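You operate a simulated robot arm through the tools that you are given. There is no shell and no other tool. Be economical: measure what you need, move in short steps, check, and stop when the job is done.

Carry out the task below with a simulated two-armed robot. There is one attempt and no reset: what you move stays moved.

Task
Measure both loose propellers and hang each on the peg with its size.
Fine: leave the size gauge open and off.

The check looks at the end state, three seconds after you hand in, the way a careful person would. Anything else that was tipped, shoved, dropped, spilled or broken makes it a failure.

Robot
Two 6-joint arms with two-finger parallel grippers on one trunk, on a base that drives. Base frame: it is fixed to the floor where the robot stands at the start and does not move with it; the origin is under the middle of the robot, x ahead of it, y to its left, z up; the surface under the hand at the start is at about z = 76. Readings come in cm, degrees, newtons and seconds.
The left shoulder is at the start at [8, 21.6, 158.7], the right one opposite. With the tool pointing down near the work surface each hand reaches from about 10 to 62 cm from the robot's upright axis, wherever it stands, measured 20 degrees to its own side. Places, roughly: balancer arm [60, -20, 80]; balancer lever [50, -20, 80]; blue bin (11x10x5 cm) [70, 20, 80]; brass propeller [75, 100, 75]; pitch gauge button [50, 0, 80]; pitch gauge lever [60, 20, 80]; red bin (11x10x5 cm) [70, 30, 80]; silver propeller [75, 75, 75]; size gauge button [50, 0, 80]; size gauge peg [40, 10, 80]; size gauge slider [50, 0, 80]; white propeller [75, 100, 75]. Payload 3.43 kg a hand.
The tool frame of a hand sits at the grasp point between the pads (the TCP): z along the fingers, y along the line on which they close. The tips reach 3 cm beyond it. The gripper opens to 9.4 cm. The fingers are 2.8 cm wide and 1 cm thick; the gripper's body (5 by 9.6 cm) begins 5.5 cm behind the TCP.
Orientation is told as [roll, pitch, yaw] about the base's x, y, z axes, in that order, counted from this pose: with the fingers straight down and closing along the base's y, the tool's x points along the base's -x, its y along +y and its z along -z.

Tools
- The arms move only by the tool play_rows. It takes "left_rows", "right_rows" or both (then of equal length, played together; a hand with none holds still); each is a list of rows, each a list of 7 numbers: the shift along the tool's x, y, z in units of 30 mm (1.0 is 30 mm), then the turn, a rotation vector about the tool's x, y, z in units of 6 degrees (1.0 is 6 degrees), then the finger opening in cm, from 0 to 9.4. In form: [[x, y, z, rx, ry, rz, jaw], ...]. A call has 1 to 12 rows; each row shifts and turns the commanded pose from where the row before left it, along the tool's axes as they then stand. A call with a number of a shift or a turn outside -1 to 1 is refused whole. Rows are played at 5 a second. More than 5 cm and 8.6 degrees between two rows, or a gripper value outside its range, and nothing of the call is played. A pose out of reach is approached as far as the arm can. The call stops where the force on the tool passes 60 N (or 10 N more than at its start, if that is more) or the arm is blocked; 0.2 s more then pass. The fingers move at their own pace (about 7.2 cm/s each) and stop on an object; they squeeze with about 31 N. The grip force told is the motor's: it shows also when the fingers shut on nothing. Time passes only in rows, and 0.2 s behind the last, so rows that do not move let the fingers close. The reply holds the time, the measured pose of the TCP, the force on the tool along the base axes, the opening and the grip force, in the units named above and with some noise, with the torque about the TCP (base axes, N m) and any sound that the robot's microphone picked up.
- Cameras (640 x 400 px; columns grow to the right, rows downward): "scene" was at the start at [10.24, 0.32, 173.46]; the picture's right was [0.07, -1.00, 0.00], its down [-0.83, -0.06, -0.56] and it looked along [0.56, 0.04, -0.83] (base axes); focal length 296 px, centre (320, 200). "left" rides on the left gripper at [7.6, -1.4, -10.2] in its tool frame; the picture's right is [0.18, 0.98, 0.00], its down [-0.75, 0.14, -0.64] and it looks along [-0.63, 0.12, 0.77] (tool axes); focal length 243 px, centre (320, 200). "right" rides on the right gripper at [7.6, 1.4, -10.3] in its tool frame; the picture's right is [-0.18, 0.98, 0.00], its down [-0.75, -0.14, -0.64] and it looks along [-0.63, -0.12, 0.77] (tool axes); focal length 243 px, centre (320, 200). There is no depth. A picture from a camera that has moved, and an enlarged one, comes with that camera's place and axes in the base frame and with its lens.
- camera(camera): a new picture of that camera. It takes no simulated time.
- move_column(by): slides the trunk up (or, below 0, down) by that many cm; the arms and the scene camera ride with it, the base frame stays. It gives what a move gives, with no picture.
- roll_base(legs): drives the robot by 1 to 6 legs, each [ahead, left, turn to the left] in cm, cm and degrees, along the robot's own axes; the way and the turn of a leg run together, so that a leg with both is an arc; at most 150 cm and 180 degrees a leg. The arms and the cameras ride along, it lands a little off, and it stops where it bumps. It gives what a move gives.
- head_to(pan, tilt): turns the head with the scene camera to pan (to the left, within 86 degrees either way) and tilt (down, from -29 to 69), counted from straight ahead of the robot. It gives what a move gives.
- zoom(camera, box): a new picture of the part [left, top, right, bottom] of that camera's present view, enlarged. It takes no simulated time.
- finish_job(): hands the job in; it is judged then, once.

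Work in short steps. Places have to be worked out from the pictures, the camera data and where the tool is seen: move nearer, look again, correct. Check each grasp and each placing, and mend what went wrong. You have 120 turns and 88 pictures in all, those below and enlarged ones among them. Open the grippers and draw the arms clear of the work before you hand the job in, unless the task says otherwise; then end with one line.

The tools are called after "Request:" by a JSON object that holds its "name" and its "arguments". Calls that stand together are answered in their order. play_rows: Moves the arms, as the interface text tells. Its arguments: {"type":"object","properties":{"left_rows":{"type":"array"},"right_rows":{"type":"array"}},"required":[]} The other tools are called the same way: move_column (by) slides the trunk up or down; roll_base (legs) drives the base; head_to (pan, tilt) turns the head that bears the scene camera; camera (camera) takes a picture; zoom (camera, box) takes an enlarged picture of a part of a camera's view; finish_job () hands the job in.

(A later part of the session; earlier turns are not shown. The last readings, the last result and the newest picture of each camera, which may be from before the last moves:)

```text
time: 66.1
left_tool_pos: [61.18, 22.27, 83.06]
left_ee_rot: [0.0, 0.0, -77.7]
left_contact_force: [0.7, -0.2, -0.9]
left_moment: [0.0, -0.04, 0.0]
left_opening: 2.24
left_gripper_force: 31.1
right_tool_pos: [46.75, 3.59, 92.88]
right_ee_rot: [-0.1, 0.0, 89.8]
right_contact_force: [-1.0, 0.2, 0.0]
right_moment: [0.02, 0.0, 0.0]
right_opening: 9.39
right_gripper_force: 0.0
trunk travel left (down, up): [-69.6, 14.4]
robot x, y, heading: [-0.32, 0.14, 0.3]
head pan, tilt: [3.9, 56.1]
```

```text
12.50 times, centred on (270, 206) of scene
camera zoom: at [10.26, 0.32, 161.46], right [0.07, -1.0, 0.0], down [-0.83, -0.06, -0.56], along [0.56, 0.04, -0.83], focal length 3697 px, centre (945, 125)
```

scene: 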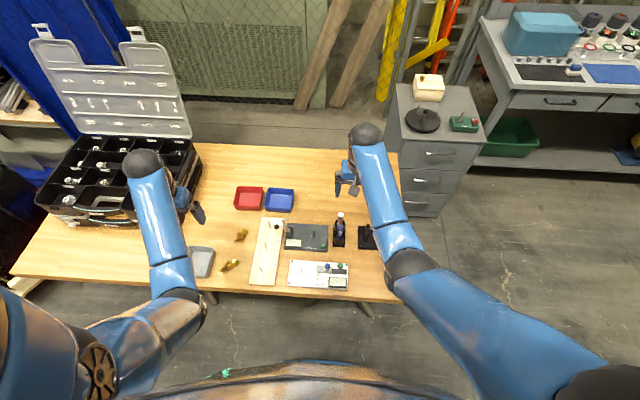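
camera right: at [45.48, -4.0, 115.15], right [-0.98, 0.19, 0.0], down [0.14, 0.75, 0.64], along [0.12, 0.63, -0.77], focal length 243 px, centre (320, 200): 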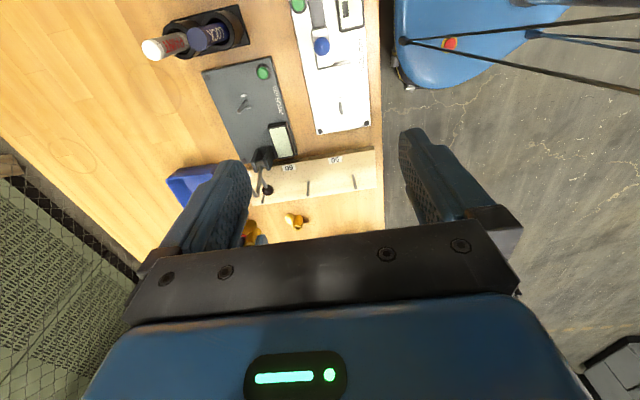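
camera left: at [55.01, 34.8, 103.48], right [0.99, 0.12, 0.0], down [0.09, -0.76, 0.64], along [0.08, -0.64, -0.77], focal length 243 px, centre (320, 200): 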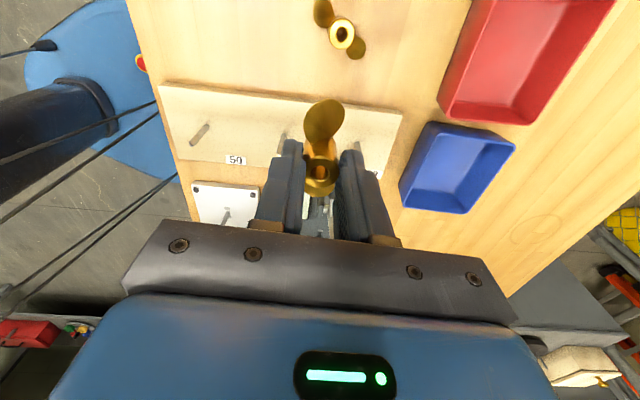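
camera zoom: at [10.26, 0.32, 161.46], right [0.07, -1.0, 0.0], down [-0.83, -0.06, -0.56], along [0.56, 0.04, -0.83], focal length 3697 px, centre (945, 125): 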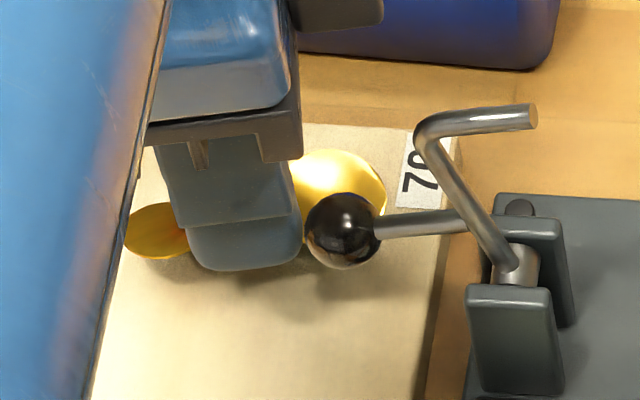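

Well engaged, ~0.5 cm above the board. Open slightly so it slides down, then lift straight up.

Request:
{"name": "play_rows", "arguments": {"left_rows": [[0, 0, 0, 0, 0, 0, 3.1], [0, 0, 0, 0, 0, 0, 3.1], [0, 0, -0.2, 0, 0, 0, 3.1], [0, 0, -0.5, 0, 0, 0, 3.1], [0, 0, -0.9, 0, 0, 0, 3.1], [0, 0, -0.9, 0, 0, 0, 3.1], [0.8, 0, -0.5, 0, 0, 0, 3.1], [0.9, 0, 0, 0, 0, 0, 3.1], [0.9, 0, 0, 0, 0, 0, 3.1], [0, 0, 0, 0, 0, 0, 3.1]]}}

Request:
{"name": "zoom", "arguments": {"camera": "scene", "box": [190, 180, 340, 300]}}

Request:
{"name": "camera", "arguments": {"camera": "left"}}

```text
time: 68.3
left_tool_pos: [59.26, 29.83, 91.92]
left_ee_rot: [0.0, 0.0, -77.6]
left_contact_force: [0.2, 0.4, -0.7]
left_moment: [0.01, 0.0, 0.02]
left_opening: 3.1
left_gripper_force: 0.0
right_tool_pos: [46.74, 3.52, 92.87]
right_ee_rot: [0.0, 0.0, 89.9]
right_contact_force: [0.0, -0.3, 0.0]
right_moment: [0.03, -0.01, 0.01]
right_opening: 9.43
right_gripper_force: 0.0
trunk travel left (down, up): [-69.6, 14.4]
robot x, y, heading: [-0.06, 0.26, 0.3]
head pan, tilt: [3.9, 56.1]
```

```text
3.33 times, centred on (265, 240) of scene
camera zoom: at [10.26, 0.28, 161.46], right [0.07, -1.0, 0.0], down [-0.83, -0.06, -0.56], along [0.56, 0.04, -0.83], focal length 986 px, centre (503, 67)
```

zoom: 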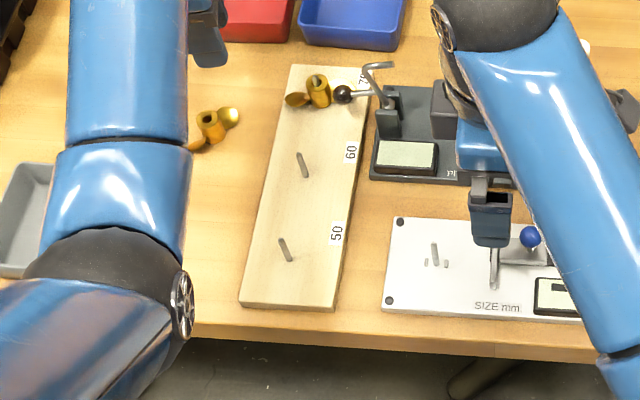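

```text
26 pictures are left
camera left: at [56.16, 37.08, 102.32], right [0.92, 0.39, 0.0], down [0.3, -0.71, 0.64], along [0.25, -0.59, -0.77], focal length 243 px, centre (320, 200)
```

left: 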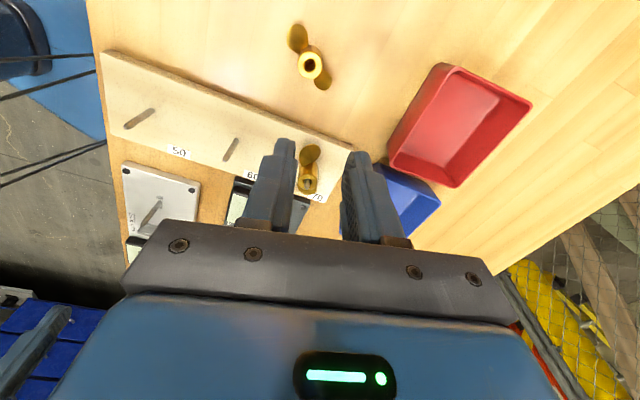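

Prop B hangs on 70. Now prop A: zoom on it for position and blade axis.

Request:
{"name": "zoom", "arguments": {"camera": "left", "box": [260, 10, 360, 110]}}

```text
4.00 times, centred on (310, 60) of left
camera zoom: at [56.16, 37.08, 102.32], right [0.92, 0.39, 0.0], down [0.3, -0.71, 0.64], along [0.25, -0.59, -0.77], focal length 970 px, centre (360, 760)
```

zoom: 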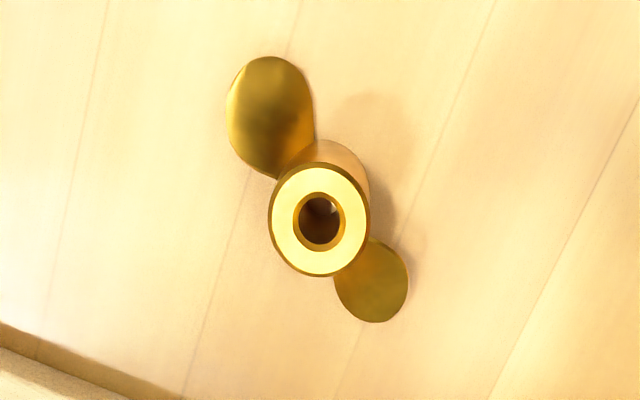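

Prop A: hub ≈[57.07, 32.77], blade axis ≈146°. Move above, turn to yaw −33.5°, partially descend and check.

Request:
{"name": "play_rows", "arguments": {"left_rows": [[0.557, -0.25, 0, 0, 0, 0, 5], [0.557, -0.25, 0, 0, 0, 0, 5], [0, 0, 0, 0, 0, -0.92, 5], [0, 0, 0, 0, 0, -0.92, 5], [0, 0, 0, 0, 0, -0.92, 5], [0, 0, 0, 0, 0, -0.92, 5], [0, 0, 0, 0, 0, -0.92, 5], [0, 0, 0, 0, 0, -0.92, 5], [0, 0, 0, 0, 0, -0.92, 5], [0, 0, 0.9, 0, 0, -0.92, 5], [0, 0, 0.9, 0, 0, 0, 5], [0, 0, 0, 0, 0, 0, 5]]}}

Request:
{"name": "zoom", "arguments": {"camera": "left", "box": [240, 40, 400, 200]}}

```text
time: 70.9
left_tool_pos: [57.36, 32.81, 86.6]
left_ee_rot: [-0.1, 0.0, -33.4]
left_contact_force: [0.4, 0.3, -0.3]
left_moment: [-0.01, 0.01, 0.03]
left_opening: 4.99
left_gripper_force: 0.1
right_tool_pos: [46.78, 3.58, 93.03]
right_ee_rot: [0.0, 0.0, 89.9]
right_contact_force: [0.0, 0.0, 0.7]
right_moment: [-0.03, 0.02, -0.02]
right_opening: 9.36
right_gripper_force: 0.1
trunk travel left (down, up): [-69.6, 14.4]
robot x, y, heading: [0.13, -0.17, -0.1]
head pan, tilt: [3.9, 56.1]
```

```text
2.50 times, centred on (320, 120) of left
camera zoom: at [49.99, 35.84, 96.89], right [0.39, 0.92, 0.0], down [0.71, -0.3, 0.64], along [0.59, -0.25, -0.77], focal length 606 px, centre (320, 400)
```

zoom: 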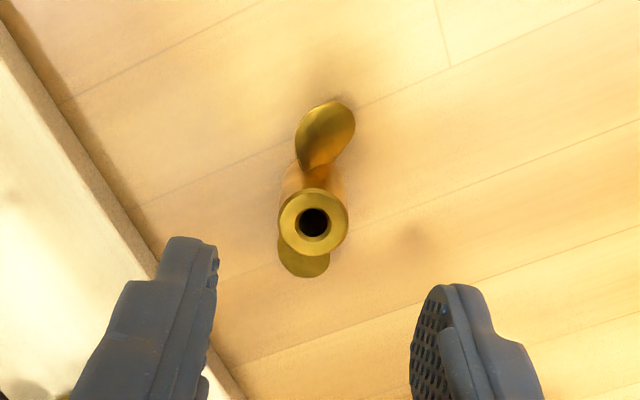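

Small correction (−0.2 along tool y) and descend to grasp height, then close.

Request:
{"name": "play_rows", "arguments": {"left_rows": [[-0.015, -0.07, 0.4, 0, 0, 0, 5], [0, 0, 0.8, 0, 0, 0, 5], [0, 0, 0.8, 0, 0, 0, 5], [0, 0, 0, 0, 0, 0, 5], [0, 0, 0, 0, 0, 0, 0.5], [0, 0, 0, 0, 0, 0, 0.5], [0, 0, 0, 0, 0, 0, 0.5]]}}

Request:
{"name": "zoom", "arguments": {"camera": "left", "box": [240, 60, 400, 220]}}

```text
time: 72.5
left_tool_pos: [57.31, 32.56, 80.53]
left_ee_rot: [0.0, 0.0, -33.4]
left_contact_force: [0.0, 0.7, 0.5]
left_moment: [0.03, -0.03, -0.02]
left_opening: 2.27
left_gripper_force: 30.7
right_tool_pos: [46.88, 3.65, 92.95]
right_ee_rot: [0.0, 0.0, 90.0]
right_contact_force: [0.3, -0.2, -0.8]
right_moment: [0.0, -0.01, -0.01]
right_opening: 9.39
right_gripper_force: 0.1
trunk travel left (down, up): [-69.6, 14.4]
robot x, y, heading: [0.46, -0.11, -0.0]
head pan, tilt: [3.9, 56.1]
```

```text
2.50 times, centred on (320, 140) of left
camera zoom: at [49.9, 35.63, 90.9], right [0.39, 0.92, 0.0], down [0.71, -0.3, 0.64], along [0.59, -0.25, -0.77], focal length 606 px, centre (320, 350)
```

zoom: 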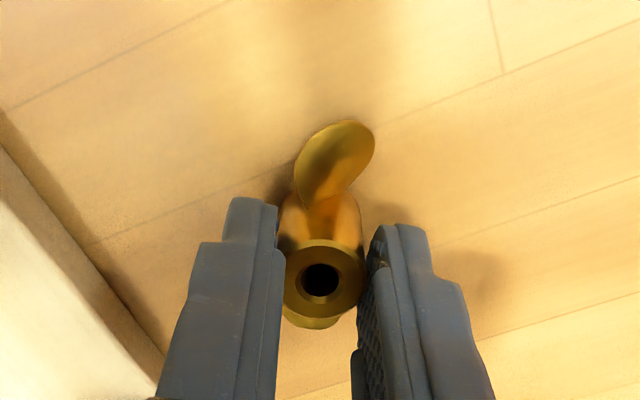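

Gripped A (2.27). Lift and rotate it to the gauge orientation while the right hand retreats.

Request:
{"name": "play_rows", "arguments": {"left_rows": [[0, 0, -0.8, 0, 0, 0, 0.5], [0, 0, -0.9, 0, 0, 1, 0.5], [0, 0, -1, 0, 0, 1, 0.5], [0, 0, -0.5, 0, 0, 1, 0.5], [0, 0, 0, 0, 0, 1, 0.5], [0, 0, 0, 0, 0, 1, 0.5], [0, 0, 0, 0, 0, 1, 0.5], [0, 0, 0, 0, 0, 1, 0.5], [0, 0, 0, 0, 0, 1, 0.5], [0, 0, 0, 0, 0, 1, 0.5], [0, 0, 0, 0, 0, 1, 0.5], [0, 0, 0, 0, 0, 0, 0.5]], "right_rows": [[0.72, 0, -0.5, 0, 0, 0, 9.4], [0.72, 0, -0.5, 0, 0, 0, 9.4], [0.72, 0, -0.5, 0, 0, 0, 9.4], [0.72, 0, -0.5, 0, 0, 0, 9.4], [0, 0, 0, 0, 0, 0, 9.4], [0, 0, 0, 0, 0, 0, 9.4], [0, 0, 0, 0, 0, 0, 9.4], [0, 0, 0, 0, 0, 0, 9.4], [0, 0, 0, 0, 0, 0, 9.4], [0, 0, 0, 0, 0, 0, 9.4], [0, 0, 0, 0, 0, 0, 9.4], [0, 0, 0, 0, 0, 0, 9.4]]}}

Request:
{"name": "play_rows", "arguments": {"left_rows": [[-0.897, -0.401, 0, 0, 0, 0, 0.5], [-0.897, -0.401, 0, 0, 0, 0, 0.5], [-0.897, -0.401, 0, 0, 0, 0, 0.5], [-0.897, -0.401, 0, 0, 0, 0, 0.5], [-0.897, -0.401, 0, 0, 0, 0, 0.5], [-0.897, -0.401, 0, 0, 0, 0, 0.5], [-0.897, -0.401, 0, 0, 0, 0, 0.5], [-0.897, -0.401, 0, 0, 0, 0, 0.5], [-0.897, -0.401, 0, 0, 0, 0, 0.5], [0, 0, 0, 0, 0, 0, 0.5]]}}

Request:
{"name": "play_rows", "arguments": {"left_rows": [[0, 0, 0, 0, 0, 0, 0.5], [0, 0, 0, 0, 0, 0, 0.5]]}}

Request:
{"name": "zoom", "arguments": {"camera": "right", "box": [270, 120, 380, 230]}}

```text
time: 75.1
left_tool_pos: [57.19, 32.6, 90.27]
left_ee_rot: [0.0, 0.0, -93.5]
left_contact_force: [0.6, -0.2, -1.0]
left_moment: [0.01, 0.01, 0.0]
left_opening: 2.27
left_gripper_force: 31.3
right_tool_pos: [49.2, -3.94, 92.68]
right_ee_rot: [-0.1, -0.2, 89.8]
right_contact_force: [0.6, 0.2, 0.3]
right_moment: [-0.01, -0.04, -0.01]
right_opening: 9.38
right_gripper_force: 0.0
right hand out of reach, approached as far as the arm can: row 1, 2, 3, 4
trunk travel left (down, up): [-69.6, 14.4]
robot x, y, heading: [0.01, 0.1, 0.2]
head pan, tilt: [3.9, 56.1]
```

```text
time: 77.3
left_tool_pos: [44.83, 9.11, 90.1]
left_ee_rot: [-0.1, 0.0, -93.3]
left_contact_force: [0.2, 0.3, -2.0]
left_moment: [-0.02, 0.0, 0.02]
left_opening: 2.24
left_gripper_force: 31.0
right_tool_pos: [49.31, -3.97, 92.79]
right_ee_rot: [0.0, -0.1, 89.9]
right_contact_force: [-0.1, 0.1, 0.1]
right_moment: [-0.02, -0.01, -0.01]
right_opening: 9.39
right_gripper_force: 0.0
trunk travel left (down, up): [-69.6, 14.4]
robot x, y, heading: [0.1, 0.21, -0.0]
head pan, tilt: [3.9, 56.1]
```

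```text
time: 77.9
left_tool_pos: [45.0, 9.09, 90.12]
left_ee_rot: [0.0, 0.1, -93.4]
left_contact_force: [0.1, 0.4, -0.4]
left_moment: [0.05, 0.01, 0.0]
left_opening: 2.25
left_gripper_force: 31.0
right_tool_pos: [49.2, -4.16, 92.66]
right_ee_rot: [-0.1, -0.1, 89.9]
right_contact_force: [-0.2, 0.1, 0.6]
right_moment: [0.02, -0.02, 0.0]
right_opening: 9.4
right_gripper_force: 0.1
trunk travel left (down, up): [-69.6, 14.4]
robot x, y, heading: [-0.32, 0.22, 0.1]
head pan, tilt: [3.9, 56.1]
```

```text
3.64 times, centred on (325, 175) of right
camera zoom: at [47.83, -11.63, 102.9], right [-0.98, 0.19, 0.0], down [0.14, 0.75, 0.64], along [0.12, 0.63, -0.77], focal length 882 px, centre (302, 291)
```

zoom: 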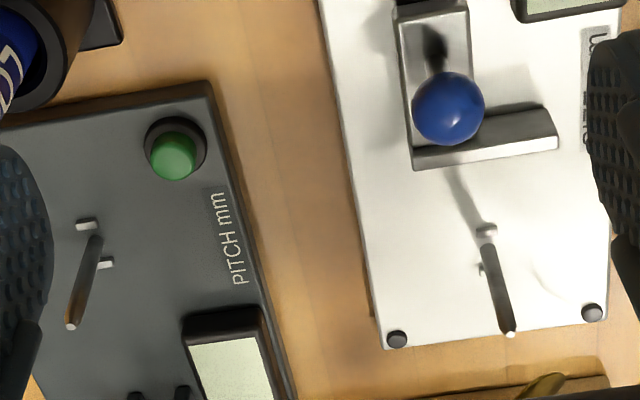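

Gauge peg confirmed at ≈[44.8, 9.05]. Lower prop A onto it in stages.

Request:
{"name": "play_rows", "arguments": {"left_rows": [[0, -0.02, 0.6, 0, 0, 0, 0.5], [0, 0, 0.5, 0, 0, 0, 0.5], [0, 0, 0.2, 0, 0, 0, 0.5], [0, 0, 0.15, 0, 0, 0, 0.5], [0, 0, 0.15, 0, 0, 0, 0.5], [0, 0, 0.1, 0, 0, 0, 0.5], [0, 0, 0.1, 0, 0, 0, 0.5], [0, 0, 0.1, 0, 0, 0, 0.5], [0, 0, 0, 0, 0, 0, 0.5]]}}

Request:
{"name": "zoom", "arguments": {"camera": "right", "box": [300, 140, 400, 240]}}

```text
time: 79.9
left_tool_pos: [44.89, 8.97, 84.51]
left_ee_rot: [0.0, 0.0, -93.4]
left_contact_force: [0.0, -0.3, -1.0]
left_moment: [0.0, 0.01, -0.03]
left_opening: 2.25
left_gripper_force: 31.6
right_tool_pos: [49.15, -4.1, 92.72]
right_ee_rot: [0.0, -0.1, 89.9]
right_contact_force: [-0.3, 0.2, 0.5]
right_moment: [0.03, 0.02, -0.01]
right_opening: 9.42
right_gripper_force: 0.1
trunk travel left (down, up): [-69.6, 14.4]
robot x, y, heading: [0.29, 0.05, 0.1]
head pan, tilt: [3.9, 56.1]
```

```text
4.00 times, centred on (350, 190) of right
camera zoom: at [47.81, -11.65, 102.91], right [-0.98, 0.19, 0.0], down [0.14, 0.75, 0.64], along [0.12, 0.63, -0.77], focal length 970 px, centre (200, 240)
```

zoom: 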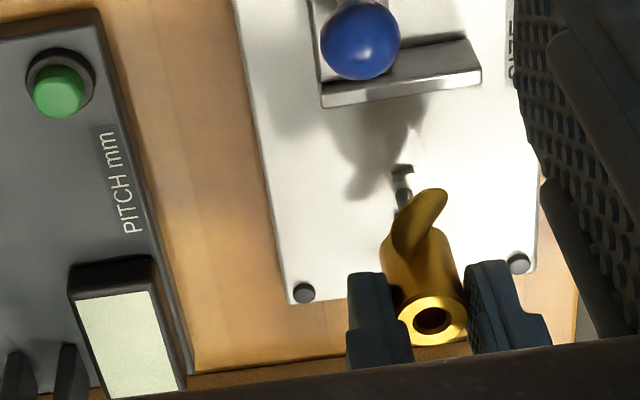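

No force; continue down ~2.2 cm in small steps.

Request:
{"name": "play_rows", "arguments": {"left_rows": [[0, 0, 0.1, 0, 0, 0, 0.5], [0, 0, 0.1, 0, 0, 0, 0.5], [0, 0, 0.1, 0, 0, 0, 0.5], [0, 0, 0.1, 0, 0, 0, 0.5], [0, 0, 0.1, 0, 0, 0, 0.5], [0, 0, 0.1, 0, 0, 0, 0.5], [0, 0, 0.1, 0, 0, 0, 0.5], [0, 0, 0, 0, 0, 0, 0.5]]}}

```text
time: 81.7
left_tool_pos: [44.82, 9.1, 82.39]
left_ee_rot: [0.0, 0.0, -93.4]
left_contact_force: [-2.0, -0.7, -0.5]
left_moment: [-0.05, 0.05, 0.01]
left_opening: 2.24
left_gripper_force: 30.8
right_tool_pos: [49.17, -4.03, 92.71]
right_ee_rot: [-0.1, -0.1, 89.9]
right_contact_force: [-0.5, -0.3, 0.3]
right_moment: [0.05, 0.0, -0.02]
right_opening: 9.37
right_gripper_force: 0.1
trunk travel left (down, up): [-69.6, 14.4]
robot x, y, heading: [-0.07, -0.02, 0.0]
head pan, tilt: [3.9, 56.1]
```

Small side force, so it is on the peg. Continue to seat over the studs.

Request:
{"name": "play_rows", "arguments": {"left_rows": [[0, -0.015, 0.07, 0, 0, 0, 0.5], [0, 0, 0.07, 0, 0, 0, 0.5], [0, 0, 0.07, 0, 0, 0, 0.5], [0, 0, 0.07, 0, 0, 0, 0.5], [0, 0, 0.04, 0, 0, 0, 0.5], [0, 0, 0, 0, 0, 0, 0.5]]}}

```text
time: 83.1
left_tool_pos: [44.86, 9.04, 81.61]
left_ee_rot: [0.2, 0.0, -93.4]
left_contact_force: [3.7, 0.3, 22.4]
left_moment: [0.16, -0.04, -0.04]
left_opening: 2.23
left_gripper_force: 31.1
right_tool_pos: [49.04, -4.03, 92.84]
right_ee_rot: [-0.1, -0.2, 90.0]
right_contact_force: [-0.7, 0.9, -0.6]
right_moment: [0.0, 0.02, 0.02]
right_opening: 9.42
right_gripper_force: 0.0
trunk travel left (down, up): [-69.6, 14.4]
robot x, y, heading: [-0.21, -0.09, 0.1]
head pan, tilt: [3.9, 56.1]
```

Contact at bottom ≈77.1 — uncertain whether over studs. Wiggle yaw a little both ways.

Request:
{"name": "play_rows", "arguments": {"left_rows": [[0, 0, 0, 0, 0, 0.4, 0.5], [0, 0, 0, 0, 0, -0.4, 0.5], [0, 0, 0, 0, 0, -0.4, 0.5], [0, 0, 0, 0, 0, 0.4, 0.5], [0, 0, 0, 0, 0, 0, 0.5]]}}

Request:
{"name": "zoom", "arguments": {"camera": "scene", "box": [270, 230, 350, 290]}}

```text
time: 84.3
left_tool_pos: [44.79, 9.05, 81.37]
left_ee_rot: [-0.2, 0.0, -93.4]
left_contact_force: [-0.9, -3.6, 0.7]
left_moment: [-0.08, 0.03, 0.04]
left_opening: 2.25
left_gripper_force: 31.3
right_tool_pos: [49.15, -3.99, 92.82]
right_ee_rot: [-0.1, -0.1, 89.9]
right_contact_force: [0.1, -0.8, 0.1]
right_moment: [0.01, 0.02, 0.04]
right_opening: 9.4
right_gripper_force: 0.1
trunk travel left (down, up): [-69.6, 14.4]
robot x, y, heading: [0.11, 0.12, 0.2]
head pan, tilt: [3.9, 56.1]
```

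```text
6.67 times, centred on (310, 260) of scene
camera zoom: at [10.24, 0.24, 161.45], right [0.07, -1.0, 0.0], down [-0.83, -0.06, -0.56], along [0.56, 0.04, -0.83], focal length 1972 px, centre (387, -200)
```

zoom: 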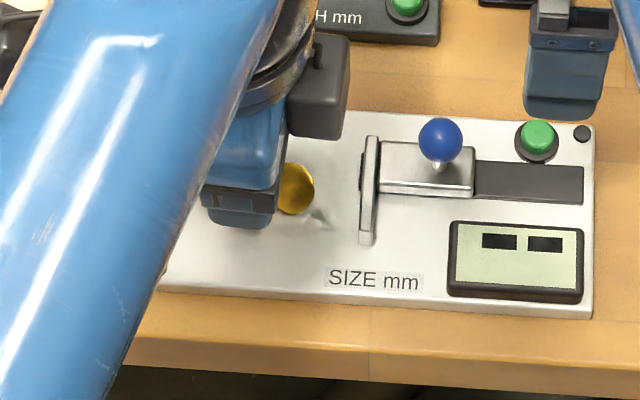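

It dropped and the force vanished — seated. Release and retreat the left hand as before.

Request:
{"name": "play_rows", "arguments": {"left_rows": [[0, 0, 0, 0, 0, 0, 4.5], [0, 0, 0, 0, 0, 0, 4.5], [0, 0, 0, 0, 0, 0, 4.5], [0, 0, -0.4, 0, 0, 0, 4.5], [0, 0, -0.9, 0, 0, 0, 4.5], [0, 0, -0.9, 0, 0, 0, 4.5], [0, 0, -0.9, 0, 0, 0, 4.5], [0.9, 0, -0.5, 0, 0, 0, 4.5], [0.9, 0, 0, 0, 0, 0, 4.5], [0.9, 0, 0, 0, 0, 0, 4.5], [0.9, 0, 0, 0, 0, 0, 4.5], [0, 0, 0, 0, 0, 0, 4.5]]}}

Request:
{"name": "zoom", "arguments": {"camera": "scene", "box": [270, 230, 350, 290]}}

```text
time: 86.9
left_tool_pos: [45.76, 19.86, 90.54]
left_ee_rot: [0.1, -0.1, -93.4]
left_contact_force: [0.1, -0.4, -0.1]
left_moment: [0.04, 0.02, 0.01]
left_opening: 4.51
left_gripper_force: 0.0
left hand out of reach, approached as far as the arm can: row 8
right_tool_pos: [49.16, -4.01, 92.72]
right_ee_rot: [-0.2, -0.1, 89.9]
right_contact_force: [0.2, 0.6, -0.5]
right_moment: [0.01, 0.0, 0.01]
right_opening: 9.39
right_gripper_force: 0.1
trunk travel left (down, up): [-69.6, 14.4]
robot x, y, heading: [-0.17, 0.35, 0.3]
head pan, tilt: [3.9, 56.1]
```

```text
6.67 times, centred on (310, 260) of scene
camera zoom: at [10.24, 0.3, 161.46], right [0.07, -1.0, 0.0], down [-0.83, -0.06, -0.56], along [0.56, 0.04, -0.83], focal length 1972 px, centre (387, -200)
```

zoom: 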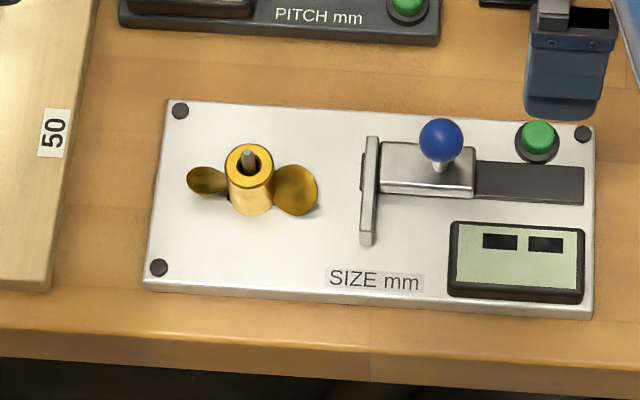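

Seated and aligned; I bring the right hand over the knob, open 4 cm.

Request:
{"name": "play_rows", "arguments": {"right_rows": [[-0.725, 0.517, 0, 0, 0, 0, 4], [-0.725, 0.517, 0, 0, 0, 0, 4], [0, 0, 0.8, 0, 0, 0, 4], [0, 0, 0.75, 0, 0, 0, 4], [0, 0, 0, 0, 0, 0, 4]]}}

Request:
{"name": "zoom", "arguments": {"camera": "right", "box": [220, 60, 420, 260]}}

```text
time: 88.1
left_tool_pos: [45.87, 19.8, 90.53]
left_ee_rot: [0.0, 0.0, -93.4]
left_contact_force: [-0.2, 0.0, -0.8]
left_moment: [0.0, 0.01, -0.01]
left_opening: 4.51
left_gripper_force: 0.0
right_tool_pos: [46.1, 0.57, 87.79]
right_ee_rot: [0.1, 0.0, 89.9]
right_contact_force: [-0.5, -0.4, 0.7]
right_moment: [0.0, 0.01, -0.01]
right_opening: 4.0
right_gripper_force: 0.2
right hand out of reach, approached as far as the arm can: row 2
trunk travel left (down, up): [-69.6, 14.4]
robot x, y, heading: [-0.21, -0.19, -0.2]
head pan, tilt: [3.9, 56.1]
```

```text
2.00 times, centred on (320, 160) of right
camera zoom: at [44.82, -7.12, 97.98], right [-0.98, 0.19, 0.0], down [0.14, 0.75, 0.64], along [0.12, 0.63, -0.77], focal length 485 px, centre (320, 280)
```

zoom: 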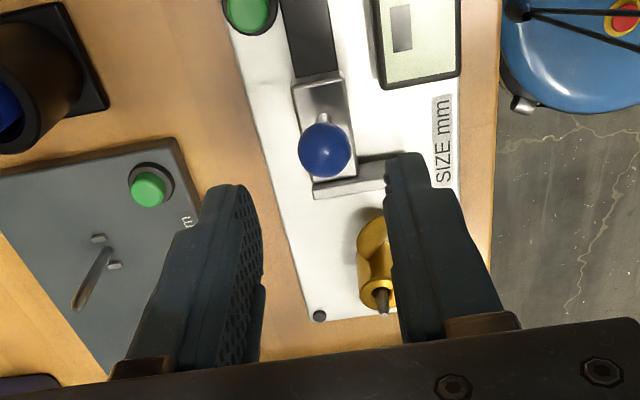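

Same view as before. Descend, close on the knob, and slide toward the propeller.

Request:
{"name": "play_rows", "arguments": {"right_rows": [[0, 0.03, 0.65, 0, 0, 0, 4], [0, 0, 0.65, 0, 0, 0, 4], [0, 0, 0, 0, 0, 0, 4], [0, 0, 0, 0, 0, 0, 1], [0, 0, 0, 0, 0, 0, 1], [0, 0, 0, 0, 0, 0, 1]]}}

Request:
{"name": "play_rows", "arguments": {"right_rows": [[-0.1, 0, 0, 0, 0, 0, 1], [-0.1, 0, 0, 0, 0, 0, 1], [-0.1, 0, 0, 0, 0, 0, 1], [-0.1, 0, 0, 0, 0, 0, 1], [-0.1, 0, 0, 0, 0, 0, 1], [0, 0, 0, 0, 0, 0, 1]]}}

Request:
{"name": "zoom", "arguments": {"camera": "scene", "box": [270, 230, 350, 290]}}

```text
time: 89.5
left_tool_pos: [45.78, 19.83, 90.61]
left_ee_rot: [0.1, -0.1, -93.4]
left_contact_force: [0.3, -0.1, -1.2]
left_moment: [-0.01, -0.01, 0.01]
left_opening: 4.48
left_gripper_force: 0.1
right_tool_pos: [46.02, 0.51, 83.87]
right_ee_rot: [0.0, 0.0, 90.0]
right_contact_force: [-1.8, 0.4, -2.2]
right_moment: [0.1, 0.03, 0.0]
right_opening: 1.93
right_gripper_force: 44.7
trunk travel left (down, up): [-69.6, 14.4]
robot x, y, heading: [-0.09, -0.25, 0.1]
head pan, tilt: [3.9, 56.1]
```

```text
time: 90.9
left_tool_pos: [45.71, 19.88, 90.62]
left_ee_rot: [0.1, 0.0, -93.5]
left_contact_force: [1.0, -0.8, -0.3]
left_moment: [0.0, -0.04, 0.04]
left_opening: 4.5
left_gripper_force: 0.1
right_tool_pos: [46.03, 2.09, 83.93]
right_ee_rot: [0.1, 0.0, 90.0]
right_contact_force: [-4.6, 2.4, -6.2]
right_moment: [0.07, 0.1, 0.03]
right_opening: 1.91
right_gripper_force: 45.2
trunk travel left (down, up): [-69.6, 14.4]
robot x, y, heading: [-0.16, -0.11, 0.1]
head pan, tilt: [3.9, 56.1]
```

```text
6.67 times, centred on (310, 260) of scene
camera zoom: at [10.24, 0.36, 161.46], right [0.07, -1.0, 0.0], down [-0.83, -0.06, -0.56], along [0.56, 0.04, -0.83], focal length 1972 px, centre (387, -200)
```

zoom: 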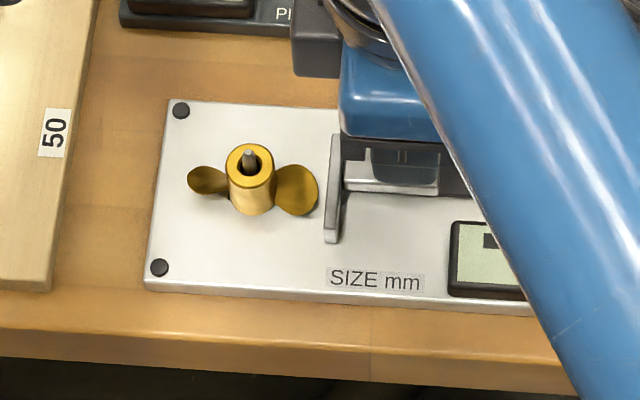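

~0.25 cm gap left. Continue gently to contact.

Request:
{"name": "play_rows", "arguments": {"right_rows": [[-0.03, 0.02, 0, 0, 0, 0, 1], [-0.03, 0, 0, 0, 0, 0, 1], [-0.03, 0, 0, 0, 0, 0, 1], [-0.03, 0, 0, 0, 0, 0, 1], [0, 0, 0, 0, 0, 0, 1]]}}

Request:
{"name": "camera", "arguments": {"camera": "right"}}

```text
time: 92.1
left_tool_pos: [45.78, 19.89, 90.55]
left_ee_rot: [0.1, 0.1, -93.4]
left_contact_force: [0.4, 0.2, -0.6]
left_moment: [0.0, 0.0, 0.04]
left_opening: 4.49
left_gripper_force: 0.0
right_tool_pos: [46.02, 2.43, 83.85]
right_ee_rot: [0.0, 0.0, 89.9]
right_contact_force: [-1.3, 1.1, -6.9]
right_moment: [0.06, 0.05, -0.01]
right_opening: 1.9
right_gripper_force: 44.6
trunk travel left (down, up): [-69.6, 14.4]
robot x, y, heading: [-0.21, 0.02, 0.0]
head pan, tilt: [3.9, 56.1]
```

```text
16 pictures are left
camera right: at [44.68, -5.22, 94.1], right [-0.98, 0.19, 0.0], down [0.14, 0.75, 0.64], along [0.12, 0.63, -0.77], focal length 243 px, centre (320, 200)
```

right: 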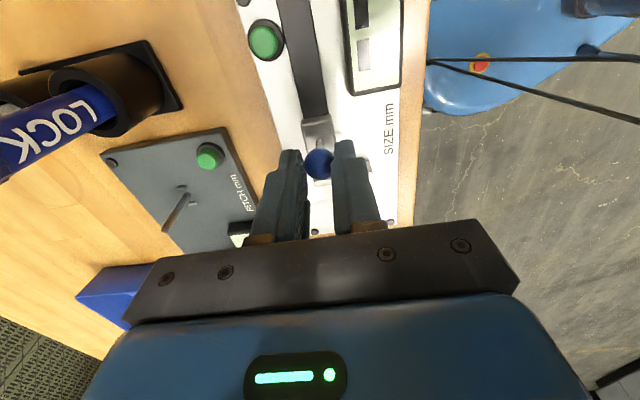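

Still "--". A little further.

Request:
{"name": "play_rows", "arguments": {"right_rows": [[-0.03, 0, 0, 0, 0, 0, 1], [-0.03, 0, 0, 0, 0, 0, 1], [-0.03, 0, 0, 0, 0, 0, 1], [0, 0, 0, 0, 0, 0, 1]]}}

Request:
{"name": "zoom", "arguments": {"camera": "right", "box": [300, 0, 440, 110]}}

```text
time: 93.1
left_tool_pos: [45.83, 19.72, 90.64]
left_ee_rot: [0.1, 0.0, -93.4]
left_contact_force: [-0.5, 0.2, 0.6]
left_moment: [-0.02, -0.05, 0.0]
left_opening: 4.48
left_gripper_force: 0.1
right_tool_pos: [46.03, 2.51, 83.78]
right_ee_rot: [0.1, -0.1, 89.8]
right_contact_force: [-1.1, -5.2, -4.9]
right_moment: [-0.09, 0.06, -0.02]
right_opening: 1.93
right_gripper_force: 45.5
trunk travel left (down, up): [-69.6, 14.4]
robot x, y, heading: [-0.31, -0.15, 0.1]
head pan, tilt: [3.9, 56.1]
```

```text
3.64 times, centred on (370, 55) of right
camera zoom: at [44.67, -5.09, 94.11], right [-0.98, 0.19, 0.0], down [0.14, 0.75, 0.64], along [0.12, 0.63, -0.77], focal length 882 px, centre (138, 727)
```

zoom: 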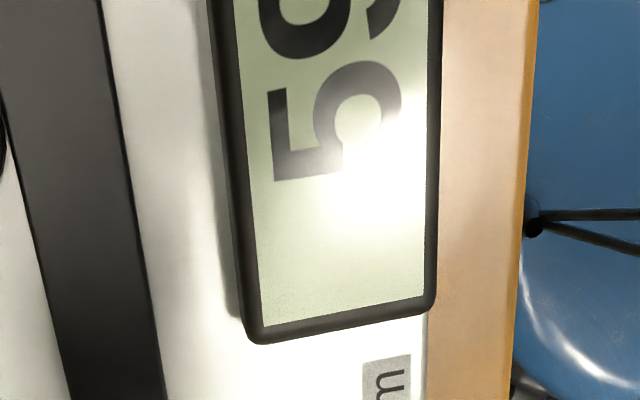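

Reads 59 → the 60 peg. Slide back open, release the knob and rise.

Request:
{"name": "play_rows", "arguments": {"right_rows": [[0.09, 0, 0, 0, 0, 0, 1], [0.09, 0, 0, 0, 0, 0, 1], [0.09, 0, 0, 0, 0, 0, 1], [0.09, 0, 0, 0, 0, 0, 1], [0.09, 0, 0, 0, 0, 0, 1], [0.09, 0, 0, 0, 0, 0, 1], [0.09, 0, 0, 0, 0, 0, 1], [0.09, 0, 0, 0, 0, 0, 1], [0.02, 0, 0, 0, 0, 0, 1], [0, 0, 0, 0, 0, 0, 1]]}}

Request:
{"name": "play_rows", "arguments": {"right_rows": [[0, 0, 0, 0, 0, 0, 4], [0, 0, 0, 0, 0, 0, 4], [0, 0, -0.8, 0, 0, 0, 4], [0, 0, -0.7, 0, 0, 0, 4], [0.74, -0.335, 0, 0, 0, 0, 0], [0.74, -0.335, 0, 0, 0, 0, 0], [0, 0, 0, 0, 0, 0, 0], [0, 0, 0, 0, 0, 0, 0]]}}

Request:
{"name": "zoom", "arguments": {"camera": "right", "box": [220, 40, 420, 240]}}

```text
time: 95.3
left_tool_pos: [45.86, 19.87, 90.53]
left_ee_rot: [0.1, 0.0, -93.4]
left_contact_force: [-0.1, 0.5, 0.0]
left_moment: [-0.02, -0.01, 0.04]
left_opening: 4.53
left_gripper_force: 0.0
right_tool_pos: [46.03, 0.48, 83.85]
right_ee_rot: [0.2, 0.0, 89.9]
right_contact_force: [-4.2, 1.2, -10.4]
right_moment: [-0.12, 0.14, 0.05]
right_opening: 1.89
right_gripper_force: 45.0
trunk travel left (down, up): [-69.6, 14.4]
robot x, y, heading: [0.1, -0.02, -0.1]
head pan, tilt: [3.9, 56.1]
```

```text
time: 97.1
left_tool_pos: [45.84, 19.95, 90.6]
left_ee_rot: [0.1, 0.0, -93.5]
left_contact_force: [-0.1, -1.3, 0.6]
left_moment: [0.0, -0.01, 0.0]
left_opening: 4.46
left_gripper_force: 0.0
right_tool_pos: [48.12, -4.07, 88.35]
right_ee_rot: [0.0, 0.0, 89.9]
right_contact_force: [-0.1, -0.1, 0.3]
right_moment: [0.01, -0.02, 0.03]
right_opening: 0.02
right_gripper_force: 30.6
trunk travel left (down, up): [-69.6, 14.4]
robot x, y, heading: [0.03, 0.27, -0.1]
head pan, tilt: [3.9, 56.1]
```

```text
2.00 times, centred on (320, 140) of right
camera zoom: at [46.69, -11.65, 98.61], right [-0.98, 0.19, 0.0], down [0.14, 0.75, 0.64], along [0.12, 0.63, -0.77], focal length 485 px, centre (320, 320)
```

zoom: 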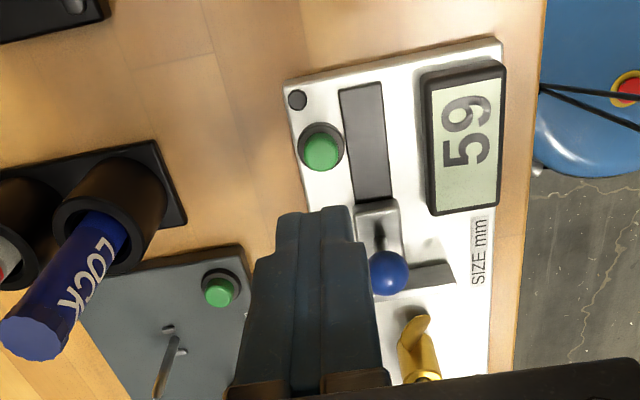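

59 held on the display and slider is back open. Go down and press the button to switch off.

Request:
{"name": "play_rows", "arguments": {"right_rows": [[0, 0, 0.7, 0, 0, 0, 0], [0, 0, 0.7, 0, 0, 0, 0], [0, 0, 0.6, 0, 0, 0, 0], [0, 0, 0.3, 0, 0, 0, 0], [0, 0, 0.07, 0, 0, 0, 0], [0, 0, 0.07, 0, 0, 0, 0], [0, 0, 0, 0, 0, 0, 0]]}}

```text
time: 98.7
left_tool_pos: [45.75, 19.85, 90.49]
left_ee_rot: [0.2, 0.0, -93.4]
left_contact_force: [0.3, -0.9, 0.4]
left_moment: [0.0, 0.01, 0.0]
left_opening: 4.49
left_gripper_force: 0.1
right_tool_pos: [48.0, -3.98, 81.06]
right_ee_rot: [0.0, -0.1, 89.9]
right_contact_force: [0.8, 0.5, 1.5]
right_moment: [-0.01, -0.06, 0.0]
right_opening: 0.01
right_gripper_force: 30.7
trunk travel left (down, up): [-69.6, 14.4]
robot x, y, heading: [0.08, -0.07, 0.3]
head pan, tilt: [3.9, 56.1]
heard: click
```

Click heard. Raise the right hand aside and re-grasp prop A with the left hand.

Request:
{"name": "play_rows", "arguments": {"right_rows": [[0, 0, -0.3, 0, 0, 0, 0], [0, 0, -0.8, 0, 0, 0, 0], [0, 0, -0.8, 0, 0, 0, 0], [0.8, 0, -0.4, 0, 0, 0, 2], [0.8, 0, 0, 0, 0, 0, 2], [0, 0, 0, 0, 0, 0, 2]]}}

Request:
{"name": "play_rows", "arguments": {"left_rows": [[-0.907, -0.027, 0, 0, 0, 0, 4.5], [-0.907, -0.027, 0, 0, 0, 0, 4.5], [-0.907, -0.027, 0, 0, 0, 0, 4.5], [-0.907, -0.027, 0, 0, 0, 0, 4.5], [0, 0, 0, 0, 0, 0, 4.5]]}}

Request:
{"name": "zoom", "arguments": {"camera": "scene", "box": [270, 230, 350, 290]}}

```text
time: 100.1
left_tool_pos: [45.78, 19.83, 90.58]
left_ee_rot: [0.1, 0.0, -93.5]
left_contact_force: [0.0, 0.2, 0.4]
left_moment: [0.01, -0.01, 0.01]
left_opening: 4.48
left_gripper_force: 0.0
right_tool_pos: [47.93, -8.72, 88.01]
right_ee_rot: [-0.1, 0.0, 89.8]
right_contact_force: [-0.9, 0.8, 0.8]
right_moment: [0.01, -0.03, 0.02]
right_opening: 1.98
right_gripper_force: 0.1
trunk travel left (down, up): [-69.6, 14.4]
robot x, y, heading: [-0.14, 0.31, -0.1]
head pan, tilt: [3.9, 56.1]
```

```text
time: 101.3
left_tool_pos: [44.75, 8.85, 90.71]
left_ee_rot: [0.0, 0.0, -93.3]
left_contact_force: [0.0, -0.1, -0.5]
left_moment: [0.02, -0.02, 0.01]
left_opening: 4.53
left_gripper_force: 0.1
right_tool_pos: [47.99, -8.89, 87.96]
right_ee_rot: [-0.1, 0.0, 89.8]
right_contact_force: [-0.2, 0.4, 0.0]
right_moment: [0.0, 0.04, -0.01]
right_opening: 2.02
right_gripper_force: 0.1
trunk travel left (down, up): [-69.6, 14.4]
robot x, y, heading: [0.03, -0.03, 0.3]
head pan, tilt: [3.9, 56.1]
```

```text
6.67 times, centred on (310, 260) of scene
camera zoom: at [10.24, 0.33, 161.46], right [0.07, -1.0, 0.0], down [-0.83, -0.06, -0.56], along [0.56, 0.04, -0.83], focal length 1972 px, centre (387, -200)
```

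zoom: 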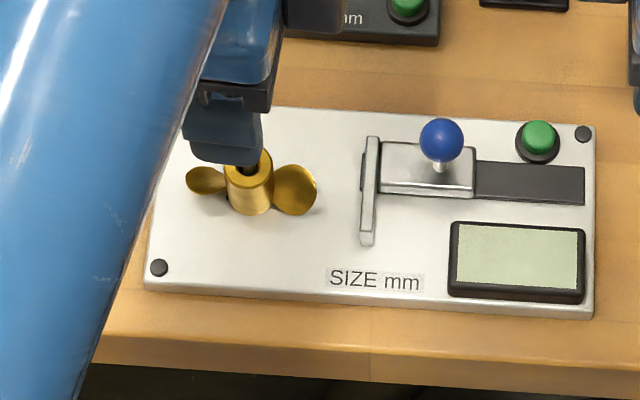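

Gauge is off and open. Descend, grip prop A, and lift it off.

Request:
{"name": "play_rows", "arguments": {"left_rows": [[0.05, 0.02, 0.77, 0, 0, 0, 4.5], [0, 0, 0.77, 0, 0, 0, 4.5], [0, 0, 0.77, 0, 0, 0, 4.5], [0, 0, 0.77, 0, 0, 0, 4.5], [0, 0, 0, 0, 0, 0, 4.5], [0, 0, 0, 0, 0, 0, 0.5], [0, 0, 0, 0, 0, 0, 0.5], [0, 0, 0, 0, 0, 0, 0.5]]}}

Request:
{"name": "play_rows", "arguments": {"left_rows": [[0, 0, -0.3, 0, 0, 0, 0.5], [0, 0, -0.4, 0, 0, 0, 0.5], [0, 0, -0.5, 0, 0, 0, 0.5], [0, 0, -0.6, 0, 0, 0, 0.5], [0, 0, -0.7, 0, 0, 0, 0.5], [0, 0, -0.4, 0, 0, 0, 0.5], [0, 0, 0, 0, 0, 0, 0.5]]}}

```text
time: 103.1
left_tool_pos: [44.85, 9.1, 81.57]
left_ee_rot: [-0.1, -0.1, -93.3]
left_contact_force: [-3.5, 0.1, -1.6]
left_moment: [-0.03, 0.16, 0.0]
left_opening: 2.25
left_gripper_force: 31.1
right_tool_pos: [47.93, -8.73, 87.97]
right_ee_rot: [0.1, 0.1, 89.9]
right_contact_force: [0.2, 0.0, 0.2]
right_moment: [0.01, -0.03, 0.0]
right_opening: 1.98
right_gripper_force: 0.0
trunk travel left (down, up): [-69.6, 14.4]
robot x, y, heading: [0.12, -0.1, -0.1]
head pan, tilt: [3.9, 56.1]
```

```text
time: 104.7
left_tool_pos: [44.87, 8.97, 90.31]
left_ee_rot: [0.1, 0.0, -93.4]
left_contact_force: [0.2, -0.1, -1.7]
left_moment: [0.02, -0.01, 0.02]
left_opening: 2.27
left_gripper_force: 31.2
right_tool_pos: [48.09, -8.65, 87.95]
right_ee_rot: [0.0, 0.0, 89.8]
right_contact_force: [0.8, -0.6, -0.1]
right_moment: [-0.01, 0.01, 0.0]
right_opening: 2.01
right_gripper_force: 0.0
trunk travel left (down, up): [-69.6, 14.4]
robot x, y, heading: [-0.17, -0.08, -0.0]
head pan, tilt: [3.9, 56.1]
```

Lifted. Carry to [44, 27] so the left camera sees peg 60 beside the prop.

Request:
{"name": "play_rows", "arguments": {"left_rows": [[0.854, -0.092, 0, 0, 0, 0, 0.5], [0.854, -0.092, 0, 0, 0, 0, 0.5], [0.854, -0.092, 0, 0, 0, 0, 0.5], [0.854, -0.092, 0, 0, 0, 0, 0.5], [0.854, -0.092, 0, 0, 0, 0, 0.5], [0.854, -0.092, 0, 0, 0, 0, 0.5], [0.854, -0.092, 0, 0, 0, 0, 0.5], [0, 0, 0, 0, 0, 0, 0.5]]}}

Request:
{"name": "zoom", "arguments": {"camera": "left", "box": [290, 80, 510, 220]}}

```text
time: 106.5
left_tool_pos: [44.01, 27.16, 90.2]
left_ee_rot: [0.0, 0.0, -93.5]
left_contact_force: [-0.1, -0.5, -0.6]
left_moment: [-0.01, -0.01, 0.02]
left_opening: 2.24
left_gripper_force: 31.0
right_tool_pos: [48.02, -8.81, 87.98]
right_ee_rot: [-0.1, 0.0, 89.8]
right_contact_force: [0.1, -0.1, -0.1]
right_moment: [-0.01, 0.0, -0.02]
right_opening: 2.0
right_gripper_force: 0.0
trunk travel left (down, up): [-69.6, 14.4]
robot x, y, heading: [0.06, -0.07, 0.0]
head pan, tilt: [3.9, 56.1]
```

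```text
2.86 times, centred on (400, 150) of left
camera zoom: at [42.91, 34.87, 100.54], right [0.99, 0.12, 0.0], down [0.1, -0.76, 0.64], along [0.08, -0.64, -0.77], focal length 693 px, centre (91, 343)
```

zoom: 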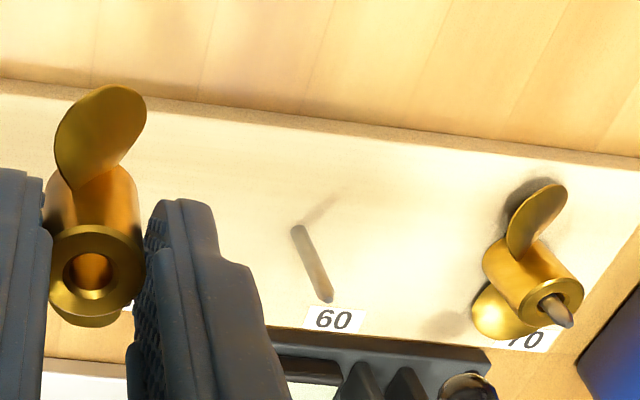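

Peg 60 ≈[52.4, 22.3]. Move above it, bottom just over the peg top, and check by scene camera.

Request:
{"name": "play_rows", "arguments": {"left_rows": [[-0.3615, 0.724, 0, 0, 0, 0, 0.5], [-0.3615, 0.724, 0, 0, 0, 0, 0.5], [-0.3615, 0.724, 0, 0, 0, 0, 0.5], [-0.3615, 0.724, 0, 0, 0, 0, 0.5], [0, 0, 0.5, 0, 0, 0, 0.5], [0, 0, 0.4, 0, 0, 0, 0.5], [0, 0, 0, 0, 0, 0, 0.5]]}}

Request:
{"name": "zoom", "arguments": {"camera": "scene", "box": [235, 200, 285, 240]}}

```text
time: 108.1
left_tool_pos: [52.47, 22.19, 87.45]
left_ee_rot: [0.0, 0.0, -93.4]
left_contact_force: [-0.1, -0.3, -2.6]
left_moment: [0.0, -0.02, 0.01]
left_opening: 2.23
left_gripper_force: 30.9
right_tool_pos: [48.1, -8.77, 87.9]
right_ee_rot: [0.0, 0.0, 90.0]
right_contact_force: [0.7, -0.5, 0.1]
right_moment: [0.02, 0.01, -0.06]
right_opening: 2.02
right_gripper_force: 0.1
trunk travel left (down, up): [-69.6, 14.4]
robot x, y, heading: [0.05, -0.17, -0.2]
head pan, tilt: [3.9, 56.1]
```

```text
10.00 times, centred on (260, 220) of scene
camera zoom: at [10.3, 0.3, 161.46], right [0.07, -1.0, 0.0], down [-0.83, -0.06, -0.56], along [0.56, 0.04, -0.83], focal length 2957 px, centre (920, 0)
```

zoom: 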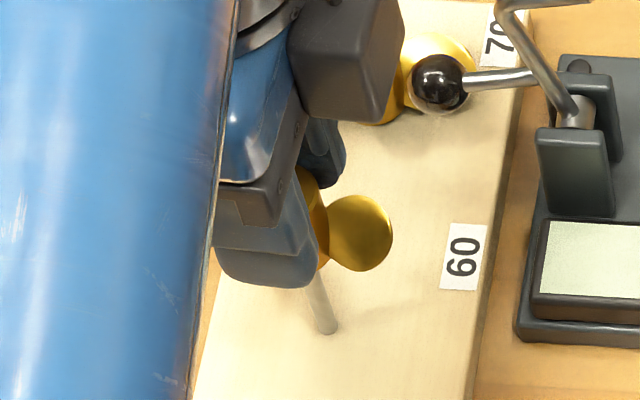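

Estimates agree at ≈[52.5, 22.15]. Descend gently 1.8 cm and check force.

Request:
{"name": "play_rows", "arguments": {"left_rows": [[-0.015, 0.015, 0.15, 0, 0, 0, 0.5], [0, 0, 0.1, 0, 0, 0, 0.5], [0, 0, 0.1, 0, 0, 0, 0.5], [0, 0, 0.1, 0, 0, 0, 0.5], [0, 0, 0.1, 0, 0, 0, 0.5], [0, 0, 0, 0, 0, 0, 0.5]]}}

Request:
{"name": "zoom", "arguments": {"camera": "scene", "box": [235, 200, 285, 240]}}

```text
time: 109.5
left_tool_pos: [52.51, 22.15, 85.81]
left_ee_rot: [0.0, 0.0, -93.4]
left_contact_force: [0.8, 0.0, -0.1]
left_moment: [0.02, -0.06, 0.0]
left_opening: 2.23
left_gripper_force: 31.3
right_tool_pos: [47.91, -8.74, 88.08]
right_ee_rot: [0.0, 0.0, 89.9]
right_contact_force: [0.6, 0.0, 0.6]
right_moment: [-0.01, 0.01, -0.03]
right_opening: 2.01
right_gripper_force: 0.1
trunk travel left (down, up): [-69.6, 14.4]
robot x, y, heading: [-0.2, 0.07, 0.1]
head pan, tilt: [3.9, 56.1]
```

```text
10.00 times, centred on (260, 220) of scene
camera zoom: at [10.27, 0.33, 161.46], right [0.07, -1.0, 0.0], down [-0.83, -0.06, -0.56], along [0.56, 0.04, -0.83], focal length 2957 px, centre (920, 0)
```

zoom: 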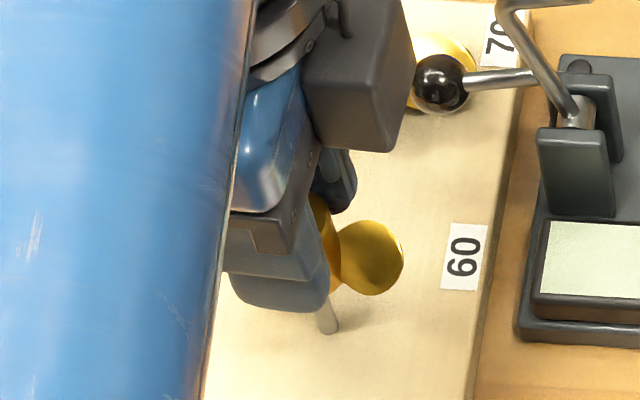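

No vertical force with the bottom below peg-top height, so it's on. Continue down ~2 cm.

Request:
{"name": "play_rows", "arguments": {"left_rows": [[0, 0, 0.1, 0, 0, 0, 0.5], [0, 0, 0.1, 0, 0, 0, 0.5], [0, 0, 0.1, 0, 0, 0, 0.5], [0, 0, 0.1, 0, 0, 0, 0.5], [0, 0, 0.1, 0, 0, 0, 0.5], [0, 0, 0.1, 0, 0, 0, 0.5], [0, 0, 0, 0, 0, 0, 0.5]]}}

Request:
{"name": "zoom", "arguments": {"camera": "scene", "box": [235, 200, 285, 240]}}

```text
time: 111.1
left_tool_pos: [52.48, 22.17, 83.98]
left_ee_rot: [0.0, 0.0, -93.4]
left_contact_force: [1.0, 1.3, 0.5]
left_moment: [0.05, -0.06, 0.0]
left_opening: 2.26
left_gripper_force: 31.2
right_tool_pos: [47.93, -8.77, 88.16]
right_ee_rot: [0.0, 0.0, 89.9]
right_contact_force: [0.0, 1.0, 0.2]
right_moment: [0.0, 0.01, 0.0]
right_opening: 2.01
right_gripper_force: 0.0
trunk travel left (down, up): [-69.6, 14.4]
robot x, y, heading: [0.09, -0.22, -0.1]
head pan, tilt: [3.9, 56.1]
```

```text
10.00 times, centred on (260, 220) of scene
camera zoom: at [10.28, 0.34, 161.46], right [0.07, -1.0, 0.0], down [-0.83, -0.06, -0.56], along [0.56, 0.04, -0.83], focal length 2957 px, centre (920, 0)
```

zoom: 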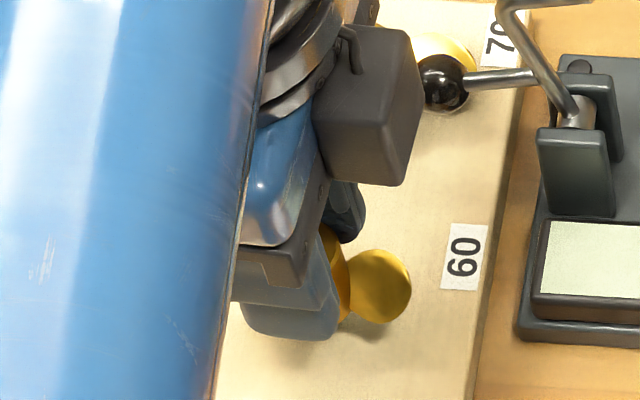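

On the peg, board undisturbed. Lower 1.2 cm more, release, and lift straight up.

Request:
{"name": "play_rows", "arguments": {"left_rows": [[0, 0, 0.1, 0, 0, 0, 0.5], [0, 0, 0.1, 0, 0, 0, 0.5], [0, 0, 0.1, 0, 0, 0, 0.5], [0, 0, 0.1, 0, 0, 0, 0.5], [0, 0, 0, 0, 0, 0, 0.5]]}}

Request:
{"name": "play_rows", "arguments": {"left_rows": [[0, 0, 0, 0, 0, 0, 3.4], [0, 0, 0, 0, 0, 0, 3.4], [0, 0, -0.2, 0, 0, 0, 3.4], [0, 0, -0.5, 0, 0, 0, 3.4], [0, 0, -0.8, 0, 0, 0, 3.4], [0, 0, -0.9, 0, 0, 0, 3.4], [0, 0, 0, 0, 0, 0, 3.4]]}}

Request:
{"name": "zoom", "arguments": {"camera": "scene", "box": [215, 180, 315, 270]}}

```text
time: 112.3
left_tool_pos: [52.49, 22.11, 82.91]
left_ee_rot: [0.0, -0.1, -93.4]
left_contact_force: [3.7, 1.4, -0.2]
left_moment: [0.1, -0.14, 0.01]
left_opening: 2.21
left_gripper_force: 30.8
right_tool_pos: [47.97, -8.72, 87.96]
right_ee_rot: [0.1, 0.0, 90.0]
right_contact_force: [-1.3, 0.5, 0.5]
right_moment: [-0.03, 0.03, 0.02]
right_opening: 2.02
right_gripper_force: 0.1
trunk travel left (down, up): [-69.6, 14.4]
robot x, y, heading: [-0.29, 0.2, 0.2]
head pan, tilt: [3.9, 56.1]
```

```text
time: 113.9
left_tool_pos: [52.44, 22.23, 90.15]
left_ee_rot: [0.1, 0.0, -93.4]
left_contact_force: [-0.5, 0.1, -0.5]
left_moment: [-0.03, 0.0, -0.02]
left_opening: 3.43
left_gripper_force: 0.1
right_tool_pos: [48.05, -8.78, 87.89]
right_ee_rot: [0.0, -0.1, 89.9]
right_contact_force: [0.5, -0.1, -0.1]
right_moment: [0.02, 0.02, 0.01]
right_opening: 2.01
right_gripper_force: 0.0
trunk travel left (down, up): [-69.6, 14.4]
robot x, y, heading: [0.16, 0.1, -0.1]
head pan, tilt: [3.9, 56.1]
```

```text
4.44 times, centred on (265, 225) of scene
camera zoom: at [10.25, 0.32, 161.46], right [0.07, -1.0, 0.0], down [-0.83, -0.06, -0.56], along [0.56, 0.04, -0.83], focal length 1314 px, centre (564, 89)
```

zoom: 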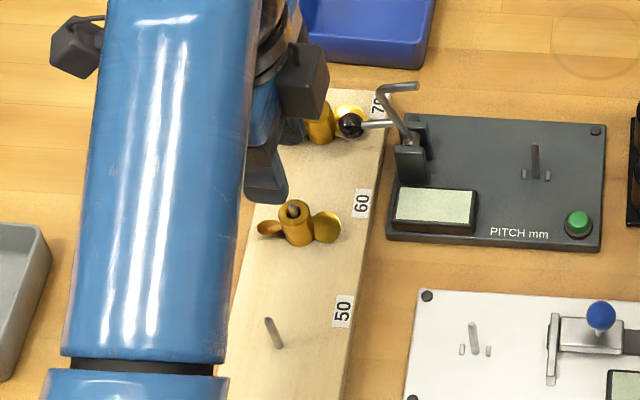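

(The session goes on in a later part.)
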